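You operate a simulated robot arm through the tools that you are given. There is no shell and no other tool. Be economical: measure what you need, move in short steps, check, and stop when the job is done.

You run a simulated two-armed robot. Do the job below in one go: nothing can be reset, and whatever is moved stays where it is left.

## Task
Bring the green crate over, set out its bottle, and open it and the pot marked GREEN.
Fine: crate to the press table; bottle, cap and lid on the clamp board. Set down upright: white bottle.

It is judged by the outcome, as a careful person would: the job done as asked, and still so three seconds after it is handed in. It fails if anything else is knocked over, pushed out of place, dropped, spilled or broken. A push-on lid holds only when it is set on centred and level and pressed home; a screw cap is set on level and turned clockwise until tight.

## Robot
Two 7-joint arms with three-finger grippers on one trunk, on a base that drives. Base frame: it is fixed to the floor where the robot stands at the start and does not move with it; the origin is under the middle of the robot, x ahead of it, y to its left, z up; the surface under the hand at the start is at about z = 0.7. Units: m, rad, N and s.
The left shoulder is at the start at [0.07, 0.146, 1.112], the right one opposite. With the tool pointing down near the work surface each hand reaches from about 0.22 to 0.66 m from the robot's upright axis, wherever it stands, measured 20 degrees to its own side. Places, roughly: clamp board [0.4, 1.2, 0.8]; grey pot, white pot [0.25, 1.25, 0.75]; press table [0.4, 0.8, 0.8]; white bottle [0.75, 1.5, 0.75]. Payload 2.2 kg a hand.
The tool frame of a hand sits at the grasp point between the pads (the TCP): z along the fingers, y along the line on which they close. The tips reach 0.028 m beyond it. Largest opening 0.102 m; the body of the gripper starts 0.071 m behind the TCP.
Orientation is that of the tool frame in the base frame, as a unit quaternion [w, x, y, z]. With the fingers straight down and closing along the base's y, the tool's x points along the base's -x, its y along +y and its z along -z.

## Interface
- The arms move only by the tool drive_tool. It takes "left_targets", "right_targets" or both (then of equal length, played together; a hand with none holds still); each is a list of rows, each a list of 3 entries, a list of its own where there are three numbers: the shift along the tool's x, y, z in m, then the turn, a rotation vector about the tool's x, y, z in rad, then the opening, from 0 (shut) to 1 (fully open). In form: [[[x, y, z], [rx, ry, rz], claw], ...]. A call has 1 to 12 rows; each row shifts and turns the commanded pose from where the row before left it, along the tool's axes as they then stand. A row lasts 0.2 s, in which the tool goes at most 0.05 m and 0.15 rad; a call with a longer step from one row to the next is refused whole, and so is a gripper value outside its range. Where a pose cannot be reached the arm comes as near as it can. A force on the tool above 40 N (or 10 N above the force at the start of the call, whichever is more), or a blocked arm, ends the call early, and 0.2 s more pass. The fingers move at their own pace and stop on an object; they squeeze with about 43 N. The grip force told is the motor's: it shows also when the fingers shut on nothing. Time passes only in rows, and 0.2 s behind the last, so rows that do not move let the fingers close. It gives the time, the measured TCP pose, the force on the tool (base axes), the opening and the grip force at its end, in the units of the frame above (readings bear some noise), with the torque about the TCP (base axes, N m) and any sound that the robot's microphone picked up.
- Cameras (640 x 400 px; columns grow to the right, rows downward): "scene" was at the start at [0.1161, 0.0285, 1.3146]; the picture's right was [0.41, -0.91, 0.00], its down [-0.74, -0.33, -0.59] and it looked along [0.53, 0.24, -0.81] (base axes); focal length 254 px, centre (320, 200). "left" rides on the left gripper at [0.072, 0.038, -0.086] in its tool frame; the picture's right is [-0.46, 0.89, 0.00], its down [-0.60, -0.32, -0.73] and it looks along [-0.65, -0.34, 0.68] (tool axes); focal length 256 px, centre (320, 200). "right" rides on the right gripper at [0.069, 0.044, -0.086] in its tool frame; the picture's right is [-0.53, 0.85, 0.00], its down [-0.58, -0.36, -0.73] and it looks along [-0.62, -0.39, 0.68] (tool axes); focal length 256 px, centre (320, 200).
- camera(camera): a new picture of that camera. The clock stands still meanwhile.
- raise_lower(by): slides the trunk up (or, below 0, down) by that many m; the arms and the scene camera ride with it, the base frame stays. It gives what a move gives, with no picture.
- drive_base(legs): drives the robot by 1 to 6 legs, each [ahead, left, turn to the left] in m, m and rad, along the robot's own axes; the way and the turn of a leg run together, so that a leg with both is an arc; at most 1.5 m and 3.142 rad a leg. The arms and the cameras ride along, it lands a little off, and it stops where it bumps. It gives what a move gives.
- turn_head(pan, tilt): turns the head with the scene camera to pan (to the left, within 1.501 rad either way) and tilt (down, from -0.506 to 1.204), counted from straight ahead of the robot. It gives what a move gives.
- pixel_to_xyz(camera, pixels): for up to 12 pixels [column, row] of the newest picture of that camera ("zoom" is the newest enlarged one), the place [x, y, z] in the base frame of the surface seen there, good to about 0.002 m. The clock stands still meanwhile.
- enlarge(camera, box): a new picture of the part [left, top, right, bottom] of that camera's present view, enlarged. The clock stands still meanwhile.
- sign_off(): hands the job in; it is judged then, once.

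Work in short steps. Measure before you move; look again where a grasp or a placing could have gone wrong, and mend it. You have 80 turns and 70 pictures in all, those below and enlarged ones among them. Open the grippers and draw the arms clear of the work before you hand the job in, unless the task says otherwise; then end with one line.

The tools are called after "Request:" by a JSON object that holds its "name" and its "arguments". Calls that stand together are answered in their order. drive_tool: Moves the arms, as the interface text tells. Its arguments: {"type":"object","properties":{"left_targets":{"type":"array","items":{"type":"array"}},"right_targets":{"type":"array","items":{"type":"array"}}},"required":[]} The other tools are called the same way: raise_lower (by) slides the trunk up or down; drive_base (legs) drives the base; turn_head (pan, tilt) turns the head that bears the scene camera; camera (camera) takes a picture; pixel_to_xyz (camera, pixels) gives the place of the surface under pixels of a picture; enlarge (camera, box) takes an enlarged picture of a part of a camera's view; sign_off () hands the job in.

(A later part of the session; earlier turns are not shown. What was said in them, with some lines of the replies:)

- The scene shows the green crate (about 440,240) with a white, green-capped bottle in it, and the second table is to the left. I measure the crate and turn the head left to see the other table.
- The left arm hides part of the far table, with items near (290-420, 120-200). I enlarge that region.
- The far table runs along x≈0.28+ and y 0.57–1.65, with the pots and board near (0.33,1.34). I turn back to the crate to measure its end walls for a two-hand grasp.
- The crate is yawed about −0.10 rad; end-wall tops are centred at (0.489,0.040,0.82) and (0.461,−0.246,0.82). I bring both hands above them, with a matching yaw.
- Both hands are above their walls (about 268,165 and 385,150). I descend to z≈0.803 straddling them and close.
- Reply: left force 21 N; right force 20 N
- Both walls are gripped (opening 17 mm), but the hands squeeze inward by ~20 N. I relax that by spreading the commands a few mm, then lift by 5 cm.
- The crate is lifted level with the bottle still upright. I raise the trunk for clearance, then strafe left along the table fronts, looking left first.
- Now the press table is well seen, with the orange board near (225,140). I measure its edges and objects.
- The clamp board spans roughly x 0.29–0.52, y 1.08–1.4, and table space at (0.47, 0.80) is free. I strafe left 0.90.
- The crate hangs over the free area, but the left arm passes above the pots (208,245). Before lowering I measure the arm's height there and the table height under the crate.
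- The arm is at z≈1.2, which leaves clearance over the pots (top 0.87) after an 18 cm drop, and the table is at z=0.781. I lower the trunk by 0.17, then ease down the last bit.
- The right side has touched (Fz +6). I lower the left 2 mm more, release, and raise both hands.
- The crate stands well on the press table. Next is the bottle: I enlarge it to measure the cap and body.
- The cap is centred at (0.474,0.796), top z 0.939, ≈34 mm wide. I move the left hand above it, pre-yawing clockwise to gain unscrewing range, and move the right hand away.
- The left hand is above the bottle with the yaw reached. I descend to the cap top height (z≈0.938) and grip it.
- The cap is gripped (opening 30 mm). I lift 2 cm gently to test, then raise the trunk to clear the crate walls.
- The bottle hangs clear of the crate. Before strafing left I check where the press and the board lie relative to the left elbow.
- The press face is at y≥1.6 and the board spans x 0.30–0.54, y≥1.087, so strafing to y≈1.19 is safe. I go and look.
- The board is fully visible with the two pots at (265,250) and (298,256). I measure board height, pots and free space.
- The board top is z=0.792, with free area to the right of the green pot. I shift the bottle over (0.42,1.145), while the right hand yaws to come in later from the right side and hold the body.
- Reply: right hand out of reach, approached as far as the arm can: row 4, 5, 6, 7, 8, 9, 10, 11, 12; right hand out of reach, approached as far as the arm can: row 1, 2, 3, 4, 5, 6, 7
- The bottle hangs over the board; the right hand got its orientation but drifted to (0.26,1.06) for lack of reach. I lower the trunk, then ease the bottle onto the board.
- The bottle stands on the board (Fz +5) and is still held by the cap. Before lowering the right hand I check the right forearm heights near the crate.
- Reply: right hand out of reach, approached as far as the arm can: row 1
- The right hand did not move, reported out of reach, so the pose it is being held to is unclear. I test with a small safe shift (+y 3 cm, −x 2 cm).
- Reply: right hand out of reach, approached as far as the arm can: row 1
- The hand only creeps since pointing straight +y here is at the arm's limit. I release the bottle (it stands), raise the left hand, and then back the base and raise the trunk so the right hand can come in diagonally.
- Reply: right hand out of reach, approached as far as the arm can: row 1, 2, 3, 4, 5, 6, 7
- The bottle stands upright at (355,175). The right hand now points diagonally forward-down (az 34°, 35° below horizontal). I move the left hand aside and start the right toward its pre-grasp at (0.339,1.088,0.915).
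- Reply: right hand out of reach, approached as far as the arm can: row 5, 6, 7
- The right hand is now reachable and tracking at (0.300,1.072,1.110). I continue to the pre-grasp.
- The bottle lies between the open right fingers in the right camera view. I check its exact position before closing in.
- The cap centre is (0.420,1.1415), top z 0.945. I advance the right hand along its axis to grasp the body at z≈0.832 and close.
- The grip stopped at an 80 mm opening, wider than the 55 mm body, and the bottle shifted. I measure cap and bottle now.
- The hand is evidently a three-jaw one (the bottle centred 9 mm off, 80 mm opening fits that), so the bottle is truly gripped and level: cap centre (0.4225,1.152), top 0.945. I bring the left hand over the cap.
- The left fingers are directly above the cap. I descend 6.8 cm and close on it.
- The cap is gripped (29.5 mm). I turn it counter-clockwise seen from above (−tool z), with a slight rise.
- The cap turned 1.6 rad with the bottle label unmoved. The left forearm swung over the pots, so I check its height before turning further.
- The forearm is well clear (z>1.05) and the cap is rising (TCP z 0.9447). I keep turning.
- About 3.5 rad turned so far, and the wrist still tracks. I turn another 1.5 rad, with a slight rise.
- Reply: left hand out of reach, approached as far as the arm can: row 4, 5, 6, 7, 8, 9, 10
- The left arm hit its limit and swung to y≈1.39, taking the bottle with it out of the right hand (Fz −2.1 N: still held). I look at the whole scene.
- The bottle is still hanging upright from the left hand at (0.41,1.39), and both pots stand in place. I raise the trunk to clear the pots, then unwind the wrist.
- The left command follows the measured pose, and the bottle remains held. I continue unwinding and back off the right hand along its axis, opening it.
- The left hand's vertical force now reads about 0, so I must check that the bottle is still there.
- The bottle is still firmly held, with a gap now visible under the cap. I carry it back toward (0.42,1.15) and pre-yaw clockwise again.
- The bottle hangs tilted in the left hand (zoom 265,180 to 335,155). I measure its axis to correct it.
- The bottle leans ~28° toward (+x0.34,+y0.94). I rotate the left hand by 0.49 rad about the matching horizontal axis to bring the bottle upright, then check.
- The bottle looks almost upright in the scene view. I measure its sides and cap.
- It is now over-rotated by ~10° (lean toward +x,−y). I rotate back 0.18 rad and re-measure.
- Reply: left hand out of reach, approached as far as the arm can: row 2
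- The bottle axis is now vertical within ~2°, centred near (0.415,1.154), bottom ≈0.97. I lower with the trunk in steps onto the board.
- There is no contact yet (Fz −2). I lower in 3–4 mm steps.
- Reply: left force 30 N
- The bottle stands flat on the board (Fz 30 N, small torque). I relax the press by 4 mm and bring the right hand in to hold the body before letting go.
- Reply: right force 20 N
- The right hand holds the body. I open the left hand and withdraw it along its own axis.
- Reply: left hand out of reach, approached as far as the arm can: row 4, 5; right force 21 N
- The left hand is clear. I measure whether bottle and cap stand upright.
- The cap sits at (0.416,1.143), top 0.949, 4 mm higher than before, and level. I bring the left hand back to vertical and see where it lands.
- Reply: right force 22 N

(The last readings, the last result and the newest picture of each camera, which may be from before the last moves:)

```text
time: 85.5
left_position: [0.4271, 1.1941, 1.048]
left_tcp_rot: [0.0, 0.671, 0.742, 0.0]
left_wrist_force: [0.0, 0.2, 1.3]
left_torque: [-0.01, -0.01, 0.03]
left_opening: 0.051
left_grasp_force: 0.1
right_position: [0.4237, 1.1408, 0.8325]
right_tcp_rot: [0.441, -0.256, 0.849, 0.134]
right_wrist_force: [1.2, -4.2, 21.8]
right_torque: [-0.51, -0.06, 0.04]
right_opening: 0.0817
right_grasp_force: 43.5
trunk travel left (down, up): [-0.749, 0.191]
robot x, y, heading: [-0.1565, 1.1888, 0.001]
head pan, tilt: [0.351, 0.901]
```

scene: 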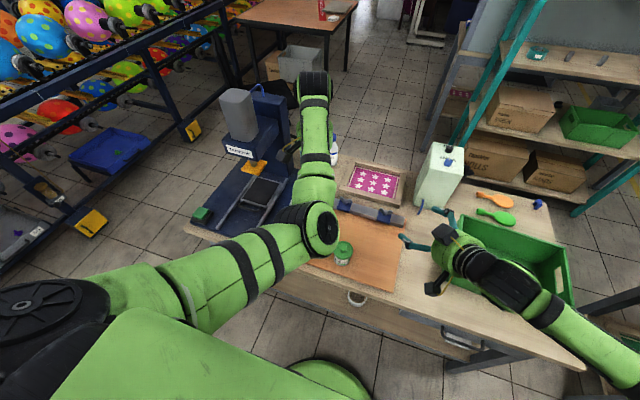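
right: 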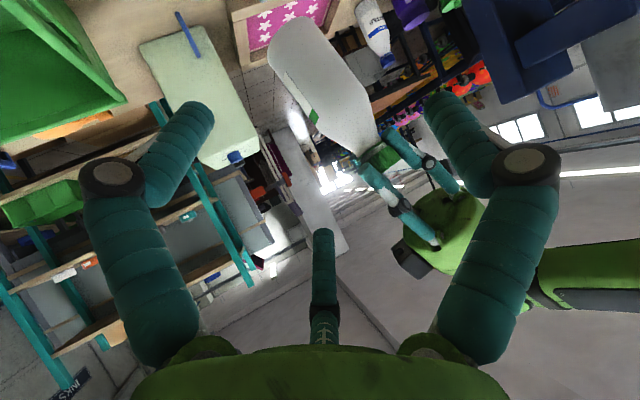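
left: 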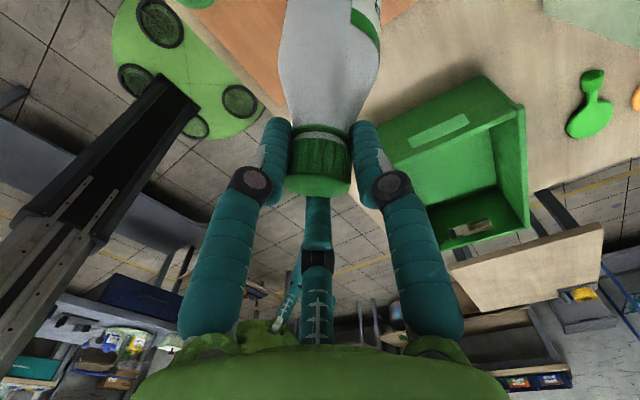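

The hand is vertical at yaw 84°. I move over the cap, descend, and grip it.

Request:
{"name": "drive_tool", "arguments": {"left_targets": [[[-0.0249, -0.0081, 0], [0, 0, 0], 0.5], [[-0.0249, -0.0081, 0], [0, 0, 0], 0.5], [[0, 0, 0.035], [0, 0, 0], 0.5], [[0, 0, 0.035], [0, 0, 0], 0.5], [[0, 0, 0.032], [0, 0, 0], 0.5], [[0, 0, 0], [0, 0, 0], 0.5], [[0, 0, 0], [0, 0, 0], 0], [[0, 0, 0], [0, 0, 0], 0], [[0, 0, 0], [0, 0, 0], 0]]}}

Request:
{"name": "drive_tool", "arguments": {"left_targets": [[[0, 0, 0], [0, 0, -0.14], 0], [[0, 0, -0.0001], [0, 0, -0.14], 0], [[0, 0, -0.0001], [0, 0, -0.14], 0], [[0, 0, -0.0001], [0, 0, -0.14], 0], [[0, 0, -0.0001], [0, 0, -0.14], 0], [[0, 0, -0.0001], [0, 0, -0.14], 0], [[0, 0, -0.0001], [0, 0, -0.14], 0], [[0, 0, -0.0001], [0, 0, -0.14], 0], [[0, 0, -0.0001], [0, 0, -0.14], 0], [[0, 0, -0.0001], [0, 0, -0.14], 0]]}}

Request:
{"name": "enlarge", "arguments": {"camera": "scene", "box": [340, 150, 460, 255]}}

```text
time: 87.5
left_position: [0.4168, 1.1442, 0.9472]
left_tcp_rot: [-0.002, 0.672, 0.741, 0.0]
left_wrist_force: [-12.3, 10.0, 1.4]
left_torque: [0.54, 0.05, -0.03]
left_opening: 0.0302
left_grasp_force: 42.9
right_position: [0.4242, 1.1414, 0.8326]
right_tcp_rot: [0.441, -0.255, 0.85, 0.133]
right_wrist_force: [9.2, -7.9, 17.0]
right_torque: [0.48, 1.45, 0.06]
right_opening: 0.0816
right_grasp_force: 43.3
trunk travel left (down, up): [-0.749, 0.191]
robot x, y, heading: [-0.1535, 1.1875, 0.0]
head pan, tilt: [0.351, 0.901]
```

```text
time: 89.7
left_position: [0.4179, 1.1436, 0.9469]
left_tcp_rot: [0.001, 0.033, 0.999, 0.002]
left_wrist_force: [2.5, 18.4, 4.0]
left_torque: [0.6, -0.27, -0.1]
left_opening: 0.0303
left_grasp_force: 42.7
right_position: [0.424, 1.1421, 0.8322]
right_tcp_rot: [0.442, -0.256, 0.85, 0.133]
right_wrist_force: [-0.1, -17.8, 19.1]
right_torque: [1.22, -0.06, 0.33]
right_opening: 0.0819
right_grasp_force: 42.6
trunk travel left (down, up): [-0.749, 0.191]
robot x, y, heading: [-0.1577, 1.1912, -0.004]
head pan, tilt: [0.351, 0.901]
```

```text
3.81 times, centred on (400, 202) of scene
```

zoom: 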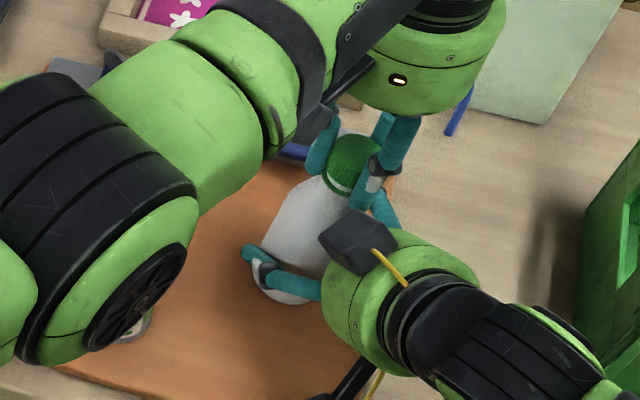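

The cap turned another 1.4 rad. I relax the 18 N side force (+y 3 mm) and turn on.

Request:
{"name": "drive_tool", "arguments": {"left_targets": [[[0, 0.003, 0], [0, 0, -0.14], 0], [[0, 0, -0.0002], [0, 0, -0.14], 0], [[0, 0, -0.0002], [0, 0, -0.14], 0], [[0, 0, -0.0002], [0, 0, -0.14], 0], [[0, 0, -0.0002], [0, 0, -0.14], 0], [[0, 0, -0.0002], [0, 0, -0.14], 0], [[0, 0, -0.0002], [0, 0, -0.14], 0], [[0, 0, -0.0002], [0, 0, -0.14], 0], [[0, 0, -0.0002], [0, 0, -0.14], 0], [[0, 0, -0.0002], [0, 0, -0.14], 0], [[0, 0, -0.0002], [0, 0, -0.14], 0], [[0, 0, 0], [0, 0, 0], 0]]}}

```text
time: 92.3
left_position: [0.4158, 1.1449, 0.9492]
left_tcp_rot: [0.0, -0.669, 0.743, 0.0]
left_wrist_force: [-2.1, 0.5, -2.0]
left_torque: [0.0, 0.05, -0.01]
left_opening: 0.0295
left_grasp_force: 43.6
right_position: [0.4245, 1.142, 0.8325]
right_tcp_rot: [0.442, -0.256, 0.849, 0.134]
right_wrist_force: [2.5, -5.8, 19.8]
right_torque: [-0.43, 0.24, 0.03]
right_opening: 0.0818
right_grasp_force: 43.2
trunk travel left (down, up): [-0.749, 0.191]
robot x, y, heading: [-0.1573, 1.1866, 0.001]
head pan, tilt: [0.351, 0.901]
```

The side forces vanished; the cap may be free. I try a gentle 6 mm lift with forces watched.

Request:
{"name": "drive_tool", "arguments": {"left_targets": [[[0, 0, -0.002], [0, 0, -0.1], 0], [[0, 0, -0.002], [0, 0, 0], 0], [[0, 0, -0.002], [0, 0, 0], 0], [[0, 0, 0], [0, 0, 0], 0]]}}

Request:
{"name": "enlarge", "arguments": {"camera": "scene", "box": [340, 150, 460, 255]}}

```text
time: 93.3
left_position: [0.4181, 1.1447, 0.955]
left_tcp_rot: [0.0, -0.705, 0.709, -0.001]
left_wrist_force: [-4.5, 1.0, -1.7]
left_torque: [0.04, 0.06, -0.01]
left_opening: 0.0292
left_grasp_force: 42.6
right_position: [0.4243, 1.1422, 0.8325]
right_tcp_rot: [0.441, -0.256, 0.85, 0.133]
right_wrist_force: [2.9, -4.4, 18.8]
right_torque: [-0.4, 0.54, 0.02]
right_opening: 0.0816
right_grasp_force: 42.9
trunk travel left (down, up): [-0.749, 0.191]
robot x, y, heading: [-0.1537, 1.1853, -0.003]
head pan, tilt: [0.351, 0.901]
```

```text
3.81 times, centred on (400, 202) of scene
```

zoom: 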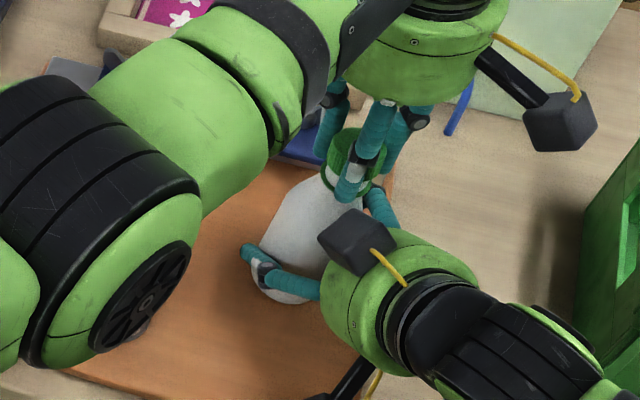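

The cap came free (6 mm up, no load). I lift it clear and unwind the wrist.

Request:
{"name": "drive_tool", "arguments": {"left_targets": [[[0, 0, -0.02], [0, 0, 0], 0], [[0, 0, -0.03], [0, 0, 0], 0], [[0, 0, -0.035], [0, 0, 0], 0], [[0, 0, -0.035], [0, 0, 0], 0], [[0, 0, 0], [0, 0, 0.145], 0], [[0, 0, 0], [0, 0, 0.145], 0], [[0, 0, 0], [0, 0, 0.145], 0], [[0, 0, 0], [0, 0, 0.145], 0], [[0, 0, 0], [0, 0, 0.145], 0], [[0, 0, 0], [0, 0, 0.145], 0], [[0, 0, 0], [0, 0, 0.145], 0], [[0, 0, 0], [0, 0, 0.145], 0]]}}

Request:
{"name": "camera", "arguments": {"camera": "scene"}}

```text
time: 95.9
left_position: [0.417, 1.1447, 1.0771]
left_tcp_rot: [0.0, -0.199, 0.98, 0.001]
left_wrist_force: [0.2, -0.4, -0.3]
left_torque: [0.03, -0.04, -0.01]
left_opening: 0.0289
left_grasp_force: 43.0
right_position: [0.4254, 1.1427, 0.832]
right_tcp_rot: [0.441, -0.256, 0.85, 0.134]
right_wrist_force: [1.6, -3.0, 21.5]
right_torque: [-0.37, 0.04, 0.06]
right_opening: 0.0815
right_grasp_force: 42.7
trunk travel left (down, up): [-0.749, 0.191]
robot x, y, heading: [-0.1521, 1.1853, -0.001]
head pan, tilt: [0.351, 0.901]
```

```text
22 pictures are left
```

scene: 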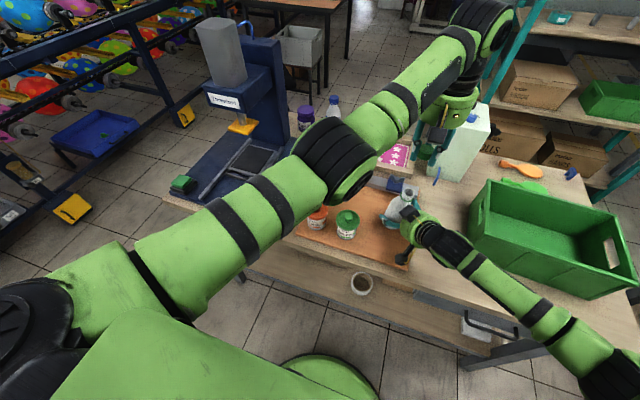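

The cap is in the left hand. I yaw so that its camera box will avoid the pots, then move above (0.455,1.25) and descend most of the way.

Request:
{"name": "drive_tool", "arguments": {"left_targets": [[[0, 0, 0], [0, 0, 0.143], 0], [[0, 0, 0], [0, 0, 0.143], 0], [[0, 0, 0], [0, 0, 0.143], 0], [[0, 0, 0], [0, 0, 0.143], 0], [[0, 0, 0], [0, 0, 0.143], 0], [[0, 0, 0], [0, 0, 0.143], 0], [[0, 0, 0], [0, 0, 0.143], 0], [[0, 0, 0], [0, 0, 0.143], 0], [[0, 0, 0], [0, 0, 0.143], 0], [[0, 0, 0], [0, 0, 0.143], 0], [[0, 0, 0], [0, 0, 0.143], 0]]}}

Request:
{"name": "drive_tool", "arguments": {"left_targets": [[[0.0273, 0.0253, 0], [0, 0, 0], 0], [[0.0273, 0.0253, 0], [0, 0, 0], 0], [[0.0273, 0.0253, 0], [0, 0, 0], 0], [[0, 0, 0.045], [0, 0, 0], 0], [[0, 0, 0.045], [0, 0, 0], 0], [[0, 0, 0.045], [0, 0, 0], 0], [[0, 0, 0.045], [0, 0, 0], 0], [[0, 0, 0.03], [0, 0, 0], 0], [[0, 0, 0], [0, 0, 0], 0]]}}

Request:
{"name": "enlarge", "arguments": {"camera": "scene", "box": [280, 130, 460, 280]}}

```text
time: 98.3
left_position: [0.4171, 1.1457, 1.0753]
left_tcp_rot: [0.0, 0.552, 0.834, 0.001]
left_wrist_force: [0.2, -0.4, -0.1]
left_torque: [-0.01, -0.02, 0.0]
left_opening: 0.029
left_grasp_force: 43.4
right_position: [0.424, 1.142, 0.8322]
right_tcp_rot: [0.441, -0.256, 0.85, 0.133]
right_wrist_force: [1.1, -2.1, 20.6]
right_torque: [-0.36, 0.08, 0.07]
right_opening: 0.0815
right_grasp_force: 43.1
trunk travel left (down, up): [-0.749, 0.191]
robot x, y, heading: [-0.1554, 1.1867, -0.001]
head pan, tilt: [0.351, 0.901]
```

```text
time: 100.3
left_position: [0.4554, 1.2523, 0.8643]
left_tcp_rot: [0.001, 0.552, 0.834, 0.0]
left_wrist_force: [-0.2, 0.5, 0.9]
left_torque: [0.01, 0.02, -0.02]
left_opening: 0.029
left_grasp_force: 42.7
right_position: [0.424, 1.1423, 0.8313]
right_tcp_rot: [0.441, -0.256, 0.85, 0.132]
right_wrist_force: [1.4, -2.0, 20.7]
right_torque: [-0.34, 0.08, 0.06]
right_opening: 0.0817
right_grasp_force: 42.8
trunk travel left (down, up): [-0.749, 0.191]
robot x, y, heading: [-0.1528, 1.1883, -0.001]
head pan, tilt: [0.351, 0.901]
```

```text
2.67 times, centred on (370, 205) of scene
```

zoom: 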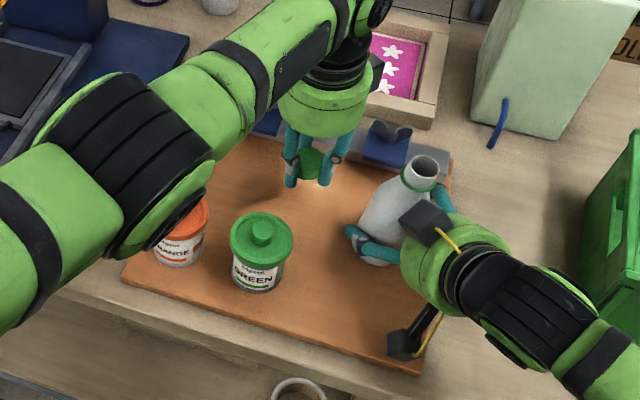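

The bottle is open, and the cap hangs above free board. I lower the cap to the board and release it.

Request:
{"name": "drive_tool", "arguments": {"left_targets": [[[0, 0, 0.02], [0, 0, 0], 0], [[0, 0, 0.015], [0, 0, 0], 0], [[0, 0, 0.004], [0, 0, 0], 0], [[0, 0, 0.003], [0, 0, 0], 0], [[0, 0, 0], [0, 0, 0], 0]]}}

```text
time: 101.5
left_position: [0.4472, 1.2524, 0.8253]
left_tcp_rot: [0.001, 0.552, 0.834, 0.0]
left_wrist_force: [-0.5, -0.2, 0.4]
left_torque: [-0.02, 0.01, -0.01]
left_opening: 0.0291
left_grasp_force: 43.2
left hand out of reach, approached as far as the arm can: row 2
right_position: [0.4239, 1.1422, 0.8315]
right_tcp_rot: [0.441, -0.257, 0.849, 0.134]
right_wrist_force: [1.1, -2.0, 21.1]
right_torque: [-0.33, 0.09, 0.05]
right_opening: 0.0815
right_grasp_force: 43.0
trunk travel left (down, up): [-0.749, 0.191]
robot x, y, heading: [-0.1555, 1.1877, -0.002]
head pan, tilt: [0.351, 0.901]
```

No contact yet at z 0.825. I go 3 mm lower, then open and rise.

Request:
{"name": "drive_tool", "arguments": {"left_targets": [[[0, 0, 0.003], [0, 0, 0], 0], [[0, 0, 0.001], [0, 0, 0], 0], [[0, 0, 0], [0, 0, 0], 0.45], [[0, 0, 0], [0, 0, 0], 0.55], [[0, 0, 0], [0, 0, 0], 0.6], [[0, 0, -0.03], [0, 0, 0], 0.6], [[0, 0, -0.045], [0, 0, 0], 0.6], [[0, 0, -0.045], [0, 0, 0], 0.6], [[0, 0, -0.045], [0, 0, 0], 0.6], [[0, 0, -0.045], [0, 0, 0], 0.6]]}}

Request:
{"name": "enlarge", "arguments": {"camera": "scene", "box": [280, 130, 460, 280]}}

```text
time: 103.7
left_position: [0.449, 1.254, 1.0326]
left_tcp_rot: [0.0, 0.551, 0.834, 0.0]
left_wrist_force: [0.9, 0.0, 0.1]
left_torque: [0.06, -0.03, -0.01]
left_opening: 0.0612
left_grasp_force: 0.1
right_position: [0.4242, 1.1434, 0.832]
right_tcp_rot: [0.441, -0.256, 0.85, 0.133]
right_wrist_force: [0.8, -2.7, 22.5]
right_torque: [-0.4, 0.13, 0.19]
right_opening: 0.0815
right_grasp_force: 42.9
trunk travel left (down, up): [-0.749, 0.191]
robot x, y, heading: [-0.1547, 1.1841, -0.003]
head pan, tilt: [0.351, 0.901]
```

```text
2.67 times, centred on (370, 205) of scene
```

zoom: 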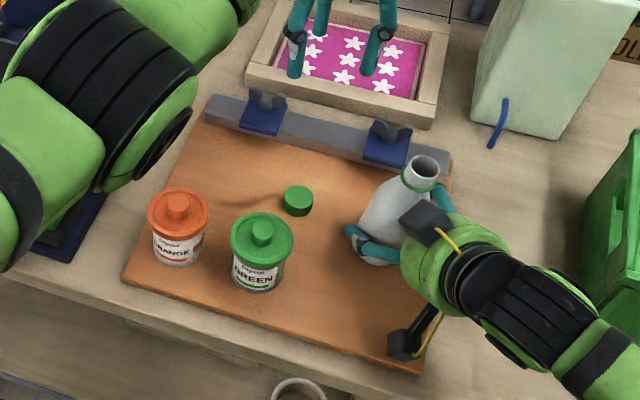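

The cap sits flat on the board (298,200). I relieve the right hand's downward press, open it and withdraw along its axis.

Request:
{"name": "drive_tool", "arguments": {"right_targets": [[[-0.0016, 0, -0.0012], [0, 0, 0], 0.3], [[0, 0, 0], [0, 0, 0], 0.3], [[0, 0, 0], [0, 0, 0], 0.9], [[0, 0, 0], [0, 0, 0], 1], [[0, 0, 0], [0, 0, 0], 1], [[0, 0, -0.025], [0, 0, 0], 1], [[0, 0, -0.035], [0, 0, 0], 1], [[0, 0, -0.04], [0, 0, 0], 1], [[0, 0, -0.04], [0, 0, 0], 1]]}}

Request:
{"name": "enlarge", "arguments": {"camera": "scene", "box": [280, 130, 460, 280]}}

```text
time: 105.7
left_position: [0.4503, 1.2541, 1.0337]
left_tcp_rot: [0.0, 0.55, 0.835, -0.001]
left_wrist_force: [0.5, 0.0, 0.2]
left_torque: [0.03, -0.02, 0.02]
left_opening: 0.0613
left_grasp_force: 0.1
right_position: [0.3274, 1.0786, 0.9139]
right_tcp_rot: [0.439, -0.256, 0.851, 0.134]
right_wrist_force: [-0.1, 0.9, 0.2]
right_torque: [0.02, -0.04, -0.01]
right_opening: 0.102
right_grasp_force: 0.1
trunk travel left (down, up): [-0.749, 0.191]
robot x, y, heading: [-0.1542, 1.1862, -0.003]
head pan, tilt: [0.351, 0.901]
```

```text
2.67 times, centred on (370, 205) of scene
```

zoom: 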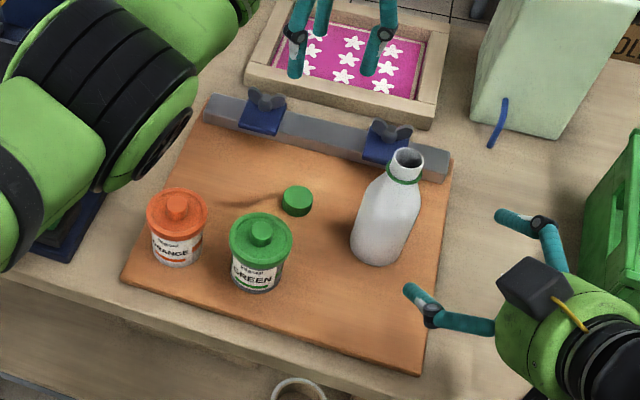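

The open bottle stands by itself and the cap is on the board. Next, the GREEN pot at zoom (262,245): I enlarge it to measure lid, knob and body.

Request:
{"name": "enlarge", "arguments": {"camera": "scene", "box": [320, 195, 400, 245]}}

```text
8.00 times, centred on (360, 220) of scene
```

zoom: 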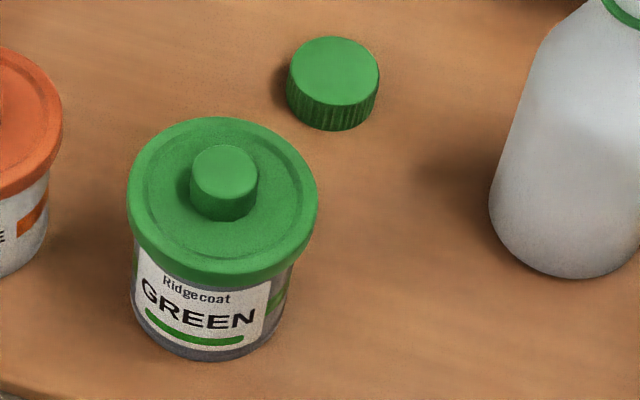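

Request:
{"name": "pixel_to_xyz", "arguments": {"camera": "zoom", "pixels": [[224, 168], [192, 180], [256, 180], [160, 200], [132, 200], [314, 205], [225, 123], [205, 268], [205, 282], [205, 335], [200, 358], [560, 200]]}}

```text
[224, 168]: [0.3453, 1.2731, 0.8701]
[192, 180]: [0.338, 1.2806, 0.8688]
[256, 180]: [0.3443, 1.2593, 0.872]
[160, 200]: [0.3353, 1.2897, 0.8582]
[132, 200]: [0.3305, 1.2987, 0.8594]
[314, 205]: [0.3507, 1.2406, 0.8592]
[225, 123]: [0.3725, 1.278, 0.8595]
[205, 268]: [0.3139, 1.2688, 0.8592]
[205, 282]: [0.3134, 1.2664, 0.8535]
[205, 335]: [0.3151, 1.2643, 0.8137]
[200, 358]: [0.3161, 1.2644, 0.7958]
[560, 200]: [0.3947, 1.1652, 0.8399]
```

The knob is centred at (0.344,1.2715), top 0.871, Ø≈21 mm, on a lid whose top is at 0.859. I bring the left hand down so the tips flank the knob just above the lid, close, and test-lift 6 mm.

Request:
{"name": "drive_tool", "arguments": {"left_targets": [[[0.0193, -0.0301, 0], [0, 0, 0], 0.45], [[0.0193, -0.0301, 0], [0, 0, 0], 0.45], [[0.0193, -0.0301, 0], [0, 0, 0], 0.45], [[0, 0, 0.0447], [0, 0, 0], 0.45], [[0, 0, 0.04], [0, 0, 0], 0.45], [[0, 0, 0.035], [0, 0, 0], 0.45], [[0, 0, 0.024], [0, 0, 0], 0.45], [[0, 0, 0], [0, 0, 0], 0.45]]}}

Request:
{"name": "enlarge", "arguments": {"camera": "scene", "box": [300, 150, 420, 250]}}

```text
time: 107.5
left_position: [0.3487, 1.2714, 0.8856]
left_tcp_rot: [-0.001, 0.551, 0.834, -0.002]
left_wrist_force: [-0.7, -1.1, 0.8]
left_torque: [0.01, 0.01, 0.0]
left_opening: 0.046
left_grasp_force: 0.1
right_position: [0.3294, 1.0782, 0.9126]
right_tcp_rot: [0.438, -0.256, 0.851, 0.133]
right_wrist_force: [1.1, -0.2, 0.3]
right_torque: [0.01, 0.01, -0.01]
right_opening: 0.1022
right_grasp_force: 0.0
trunk travel left (down, up): [-0.749, 0.191]
robot x, y, heading: [-0.1554, 1.1932, -0.003]
head pan, tilt: [0.351, 0.901]
```

```text
4.00 times, centred on (360, 200) of scene
```

zoom: 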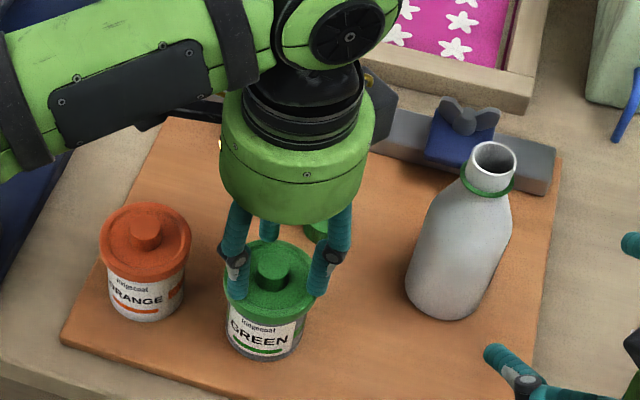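

The fingers surround the knob. I centre by 4 mm, close, and lift 6 mm to see whether the pot comes along.

Request:
{"name": "drive_tool", "arguments": {"left_targets": [[[0.0016, -0.0037, -0.001], [0, 0, 0], 0.45], [[0, 0, 0], [0, 0, 0], 0], [[0, 0, 0], [0, 0, 0], 0], [[0, 0, 0], [0, 0, 0], 0], [[0, 0, -0.003], [0, 0, 0], 0], [[0, 0, -0.003], [0, 0, 0], 0], [[0, 0, 0], [0, 0, 0], 0]]}}

Request:
{"name": "enlarge", "arguments": {"camera": "scene", "box": [300, 150, 420, 250]}}

```text
time: 109.1
left_position: [0.3431, 1.2712, 0.8923]
left_tcp_rot: [-0.001, 0.552, 0.834, -0.001]
left_wrist_force: [0.4, 0.1, 0.2]
left_torque: [-0.01, -0.01, 0.01]
left_opening: 0.0172
left_grasp_force: 42.8
right_position: [0.3275, 1.0785, 0.9132]
right_tcp_rot: [0.437, -0.256, 0.852, 0.133]
right_wrist_force: [0.5, 0.0, 0.4]
right_torque: [0.02, 0.02, 0.01]
right_opening: 0.1021
right_grasp_force: 0.0
trunk travel left (down, up): [-0.749, 0.191]
robot x, y, heading: [-0.1557, 1.1893, 0.001]
head pan, tilt: [0.351, 0.901]
heard: snap
```

```text
4.00 times, centred on (360, 200) of scene
```

zoom: 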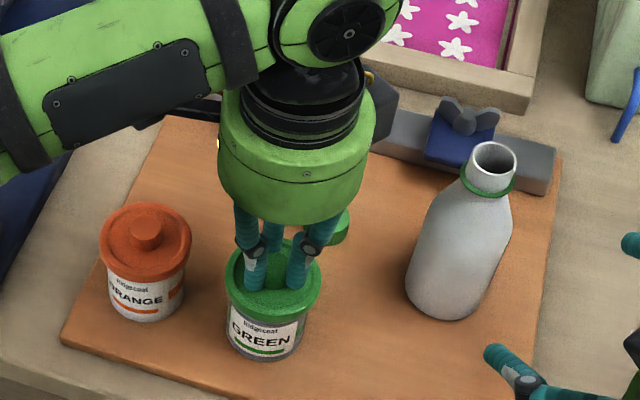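

A snap: the lid popped off and the pot stayed. I lift it clear and look.

Request:
{"name": "drive_tool", "arguments": {"left_targets": [[[0, 0, -0.01], [0, 0, 0], 0], [[0, 0, -0.03], [0, 0, 0], 0], [[0, 0, -0.04], [0, 0, 0], 0], [[0, 0, -0.04], [0, 0, 0], 0], [[0, 0, 0], [0, 0, 0], 0]]}}

Request:
{"name": "enlarge", "arguments": {"camera": "scene", "box": [280, 130, 460, 280]}}

```text
time: 110.3
left_position: [0.3434, 1.2713, 1.015]
left_tcp_rot: [-0.002, 0.551, 0.834, -0.002]
left_wrist_force: [-0.7, -0.3, -0.4]
left_torque: [0.02, 0.03, -0.01]
left_opening: 0.017
left_grasp_force: 42.6
right_position: [0.3282, 1.0784, 0.9139]
right_tcp_rot: [0.438, -0.257, 0.851, 0.134]
right_wrist_force: [0.3, -0.7, -0.4]
right_torque: [0.0, -0.03, 0.03]
right_opening: 0.102
right_grasp_force: 0.0
trunk travel left (down, up): [-0.749, 0.191]
robot x, y, heading: [-0.154, 1.1822, -0.006]
head pan, tilt: [0.351, 0.901]
```

```text
2.67 times, centred on (370, 205) of scene
```

zoom: 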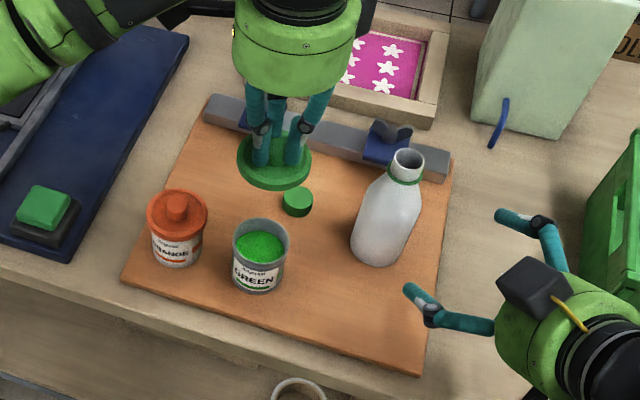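

The lid is off and the pot stands open with its contents level. I move the lid over the free board at (0.445,1.335), raise the right hand, and lower the trunk 8 cm for reach.

Request:
{"name": "drive_tool", "arguments": {"left_targets": [[[0.0063, 0.0395, 0], [0, 0, 0], 0], [[0.0063, 0.0395, 0], [0, 0, 0], 0], [[0.0063, 0.0395, 0], [0, 0, 0], 0], [[0, 0, 0], [0, 0, 0], 0]], "right_targets": [[[-0.0366, 0, -0.0263], [0, 0, 0], 1], [[-0.0366, 0, -0.0263], [0, 0, 0], 1], [[-0.0366, 0, -0.0263], [0, 0, 0], 1], [[0, 0, 0], [0, 0, 0], 1]]}}

Request:
{"name": "raise_lower", "arguments": {"by": -0.08}}

Request:
{"name": "drive_tool", "arguments": {"left_targets": [[[0, 0, 0.04], [0, 0, 0], 0], [[0, 0, 0.03], [0, 0, 0], 0], [[0, 0, 0.02], [0, 0, 0], 0], [[0, 0, 0], [0, 0, 0], 0]]}}

Request:
{"name": "enlarge", "arguments": {"camera": "scene", "box": [280, 110, 460, 260]}}

```text
time: 111.3
left_position: [0.4447, 1.3348, 1.0167]
left_tcp_rot: [-0.001, 0.552, 0.834, -0.001]
left_wrist_force: [0.2, 0.1, 0.7]
left_torque: [0.01, 0.0, 0.03]
left_opening: 0.0167
left_grasp_force: 42.3
right_position: [0.3293, 1.0779, 1.0471]
right_tcp_rot: [0.438, -0.257, 0.851, 0.134]
right_wrist_force: [-0.4, -0.5, -0.1]
right_torque: [0.01, -0.03, -0.04]
right_opening: 0.102
right_grasp_force: 0.0
trunk travel left (down, up): [-0.749, 0.191]
robot x, y, heading: [-0.1583, 1.1868, -0.001]
head pan, tilt: [0.351, 0.901]
```

```text
time: 112.5
left_position: [0.4456, 1.3356, 0.9354]
left_tcp_rot: [0.0, 0.551, 0.834, -0.001]
left_wrist_force: [-0.8, 0.0, 0.2]
left_torque: [0.03, -0.03, -0.01]
left_opening: 0.0168
left_grasp_force: 42.9
right_position: [0.3305, 1.0776, 0.9688]
right_tcp_rot: [0.439, -0.256, 0.851, 0.134]
right_wrist_force: [0.0, -0.4, -0.2]
right_torque: [0.0, 0.02, -0.02]
right_opening: 0.1021
right_grasp_force: 0.0
trunk travel left (down, up): [-0.669, 0.271]
robot x, y, heading: [-0.1554, 1.187, -0.001]
head pan, tilt: [0.351, 0.901]
```

```text
time: 113.5
left_position: [0.4429, 1.3367, 0.8452]
left_tcp_rot: [0.0, 0.551, 0.834, 0.0]
left_wrist_force: [0.6, 0.4, -0.7]
left_torque: [0.01, -0.02, -0.01]
left_opening: 0.0168
left_grasp_force: 42.7
right_position: [0.3296, 1.08, 0.9673]
right_tcp_rot: [0.439, -0.257, 0.851, 0.134]
right_wrist_force: [-0.1, 0.1, 0.9]
right_torque: [-0.04, 0.01, 0.03]
right_opening: 0.1019
right_grasp_force: 0.1
trunk travel left (down, up): [-0.669, 0.271]
robot x, y, heading: [-0.1539, 1.1872, -0.002]
head pan, tilt: [0.351, 0.901]
```

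```text
2.67 times, centred on (370, 185) of scene
```

zoom: 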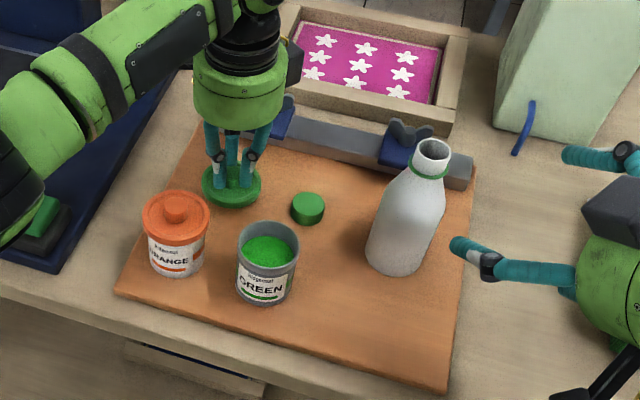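

The lid hovers over free board. I lower in small steps to contact.

Request:
{"name": "drive_tool", "arguments": {"left_targets": [[[0, 0, 0.006], [0, 0, 0], 0], [[0, 0, 0.004], [0, 0, 0], 0], [[0, 0, 0.003], [0, 0, 0], 0], [[0, 0, 0], [0, 0, 0], 0]]}}

```text
time: 114.5
left_position: [0.4434, 1.3359, 0.8338]
left_tcp_rot: [-0.002, 0.551, 0.834, -0.001]
left_wrist_force: [-0.7, 1.0, -0.1]
left_torque: [0.02, -0.01, 0.01]
left_opening: 0.017
left_grasp_force: 42.6
right_position: [0.3307, 1.079, 0.9678]
right_tcp_rot: [0.438, -0.257, 0.851, 0.134]
right_wrist_force: [0.1, -0.1, -0.1]
right_torque: [0.02, 0.0, -0.03]
right_opening: 0.1019
right_grasp_force: 0.1
trunk travel left (down, up): [-0.669, 0.271]
robot x, y, heading: [-0.157, 1.1836, -0.005]
head pan, tilt: [0.351, 0.901]
```

There is no contact yet at 0.834; I continue a few mm more.

Request:
{"name": "drive_tool", "arguments": {"left_targets": [[[0, 0, 0.003], [0, 0, 0], 0], [[0, 0, 0.002], [0, 0, 0], 0], [[0, 0, 0.002], [0, 0, 0], 0], [[0, 0, 0], [0, 0, 0], 0]]}}

```text
time: 115.5
left_position: [0.4431, 1.3357, 0.8297]
left_tcp_rot: [0.001, 0.551, 0.835, 0.001]
left_wrist_force: [1.9, 4.5, 19.1]
left_torque: [-0.06, 0.29, -0.04]
left_opening: 0.0167
left_grasp_force: 42.3
right_position: [0.3278, 1.0786, 0.9696]
right_tcp_rot: [0.44, -0.257, 0.85, 0.133]
right_wrist_force: [0.6, -1.2, -0.2]
right_torque: [-0.02, -0.01, 0.0]
right_opening: 0.102
right_grasp_force: 0.1
trunk travel left (down, up): [-0.669, 0.271]
robot x, y, heading: [-0.1547, 1.1864, -0.004]
head pan, tilt: [0.351, 0.901]
```

The lid has touched (19 N). I ease up 2 mm, open, rise straight up, and pull the right hand back too.

Request:
{"name": "drive_tool", "arguments": {"left_targets": [[[0, 0, -0.002], [0, 0, 0], 0], [[0, 0, 0], [0, 0, 0], 0.4], [[0, 0, 0], [0, 0, 0], 0.45], [[0, 0, -0.03], [0, 0, 0], 0.45], [[0, 0, -0.045], [0, 0, 0], 0.45], [[0, 0, -0.045], [0, 0, 0], 0.45], [[0, 0, -0.045], [0, 0, 0], 0.45], [[0, 0, -0.045], [0, 0, 0], 0.45]], "right_targets": [[[0, 0, 0], [0, 0, 0], 1], [[0, 0, 0], [0, 0, 0], 1], [[0, 0, 0], [0, 0, 0], 1], [[-0.0243, 0, -0.0175], [0, 0, 0], 1], [[-0.0243, 0, -0.0175], [0, 0, 0], 1], [[-0.0243, 0, -0.0175], [0, 0, 0], 1], [[0, 0, 0], [0, 0, 0], 1], [[0, 0, 0], [0, 0, 0], 1]]}}

Request:
{"name": "raise_lower", "arguments": {"by": 0.15}}

Request:
{"name": "drive_base", "arguments": {"legs": [[-0.25, 0, 0]]}}

Request:
{"name": "camera", "arguments": {"camera": "scene"}}

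```text
time: 117.3
left_position: [0.4448, 1.3366, 1.0402]
left_tcp_rot: [-0.002, 0.551, 0.834, -0.001]
left_wrist_force: [0.0, 0.2, -0.8]
left_torque: [-0.01, 0.01, 0.0]
left_opening: 0.0458
left_grasp_force: 0.1
right_position: [0.3314, 1.0787, 1.0592]
right_tcp_rot: [0.439, -0.256, 0.851, 0.133]
right_wrist_force: [-0.2, -0.1, 0.5]
right_torque: [0.04, -0.05, -0.01]
right_opening: 0.1021
right_grasp_force: 0.0
trunk travel left (down, up): [-0.669, 0.271]
robot x, y, heading: [-0.1546, 1.1878, 0.006]
head pan, tilt: [0.351, 0.901]
```

```text
time: 119.0
left_position: [0.4463, 1.3365, 1.1906]
left_tcp_rot: [0.0, 0.551, 0.835, -0.001]
left_wrist_force: [0.8, -0.8, -0.7]
left_torque: [-0.01, 0.02, -0.02]
left_opening: 0.0457
left_grasp_force: 0.1
right_position: [0.3312, 1.0791, 1.2083]
right_tcp_rot: [0.438, -0.256, 0.851, 0.134]
right_wrist_force: [0.2, -0.1, 0.2]
right_torque: [-0.01, 0.01, -0.03]
right_opening: 0.1021
right_grasp_force: 0.0
trunk travel left (down, up): [-0.819, 0.121]
robot x, y, heading: [-0.1569, 1.1883, -0.002]
head pan, tilt: [0.351, 0.901]
```

```text
time: 120.8
left_position: [0.1937, 1.3407, 1.1879]
left_tcp_rot: [-0.002, 0.549, 0.836, -0.002]
left_wrist_force: [-1.5, -0.2, -0.9]
left_torque: [-0.01, 0.02, 0.02]
left_opening: 0.0457
left_grasp_force: 0.0
right_position: [0.0817, 1.0822, 1.2074]
right_tcp_rot: [0.437, -0.26, 0.851, 0.136]
right_wrist_force: [-0.1, 0.3, -0.1]
right_torque: [0.01, -0.02, 0.03]
right_opening: 0.1024
right_grasp_force: 0.0
trunk travel left (down, up): [-0.819, 0.121]
robot x, y, heading: [-0.4065, 1.1891, 0.002]
head pan, tilt: [0.351, 0.901]
```

```text
13 pictures are left
```

scene: 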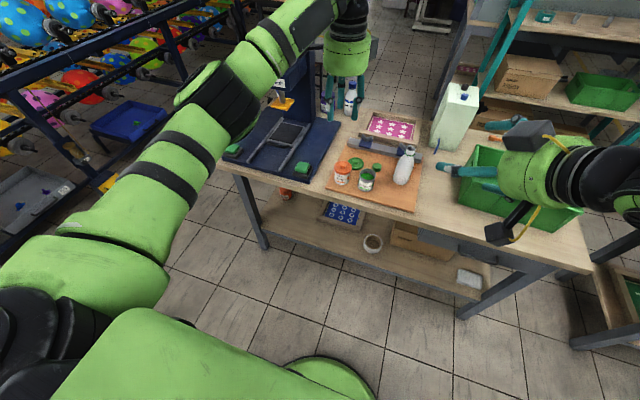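

The arms are clear of the table. I take one enlarged look to confirm everything before handing in.

Request:
{"name": "enlarge", "arguments": {"camera": "scene", "box": [310, 110, 450, 220]}}

Request:
{"name": "pixel_to_xyz", "arguments": {"camera": "scene", "pixels": [[356, 162], [376, 167], [411, 149], [366, 178], [343, 166]]}}

```text
3.64 times, centred on (380, 165) of scene
```

zoom: 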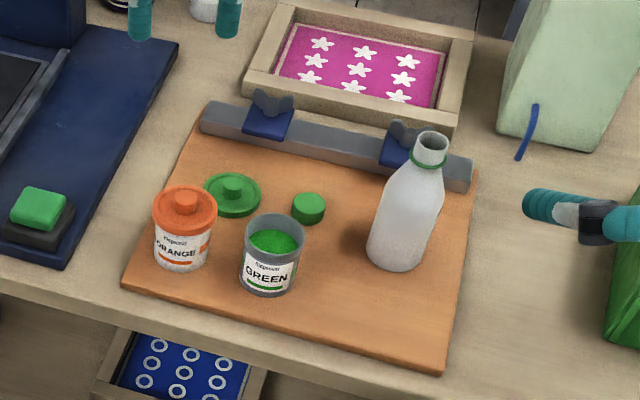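

```text
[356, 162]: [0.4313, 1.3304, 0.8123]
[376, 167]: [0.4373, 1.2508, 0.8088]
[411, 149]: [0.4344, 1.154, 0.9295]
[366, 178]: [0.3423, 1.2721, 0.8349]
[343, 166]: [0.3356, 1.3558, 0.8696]
```

The bottle stands open, the cap and lid lie on the board, the GREEN pot is open and the crate is on the press table. The grippers are open and clear, so I hand in.

Request:
{"name": "sign_off", "arguments": {}}

```text
The job is handed in.
```

The job is handed in: the green crate is on the press table and its bottle stands upright and open on the clamp board. The cap and the lid of the opened GREEN pot lie beside it. While I was unscrewing the cap, the bottle was pulled out of the holding hand and hung tilted about 28° for a short while with the cap still on. I saw no spill.
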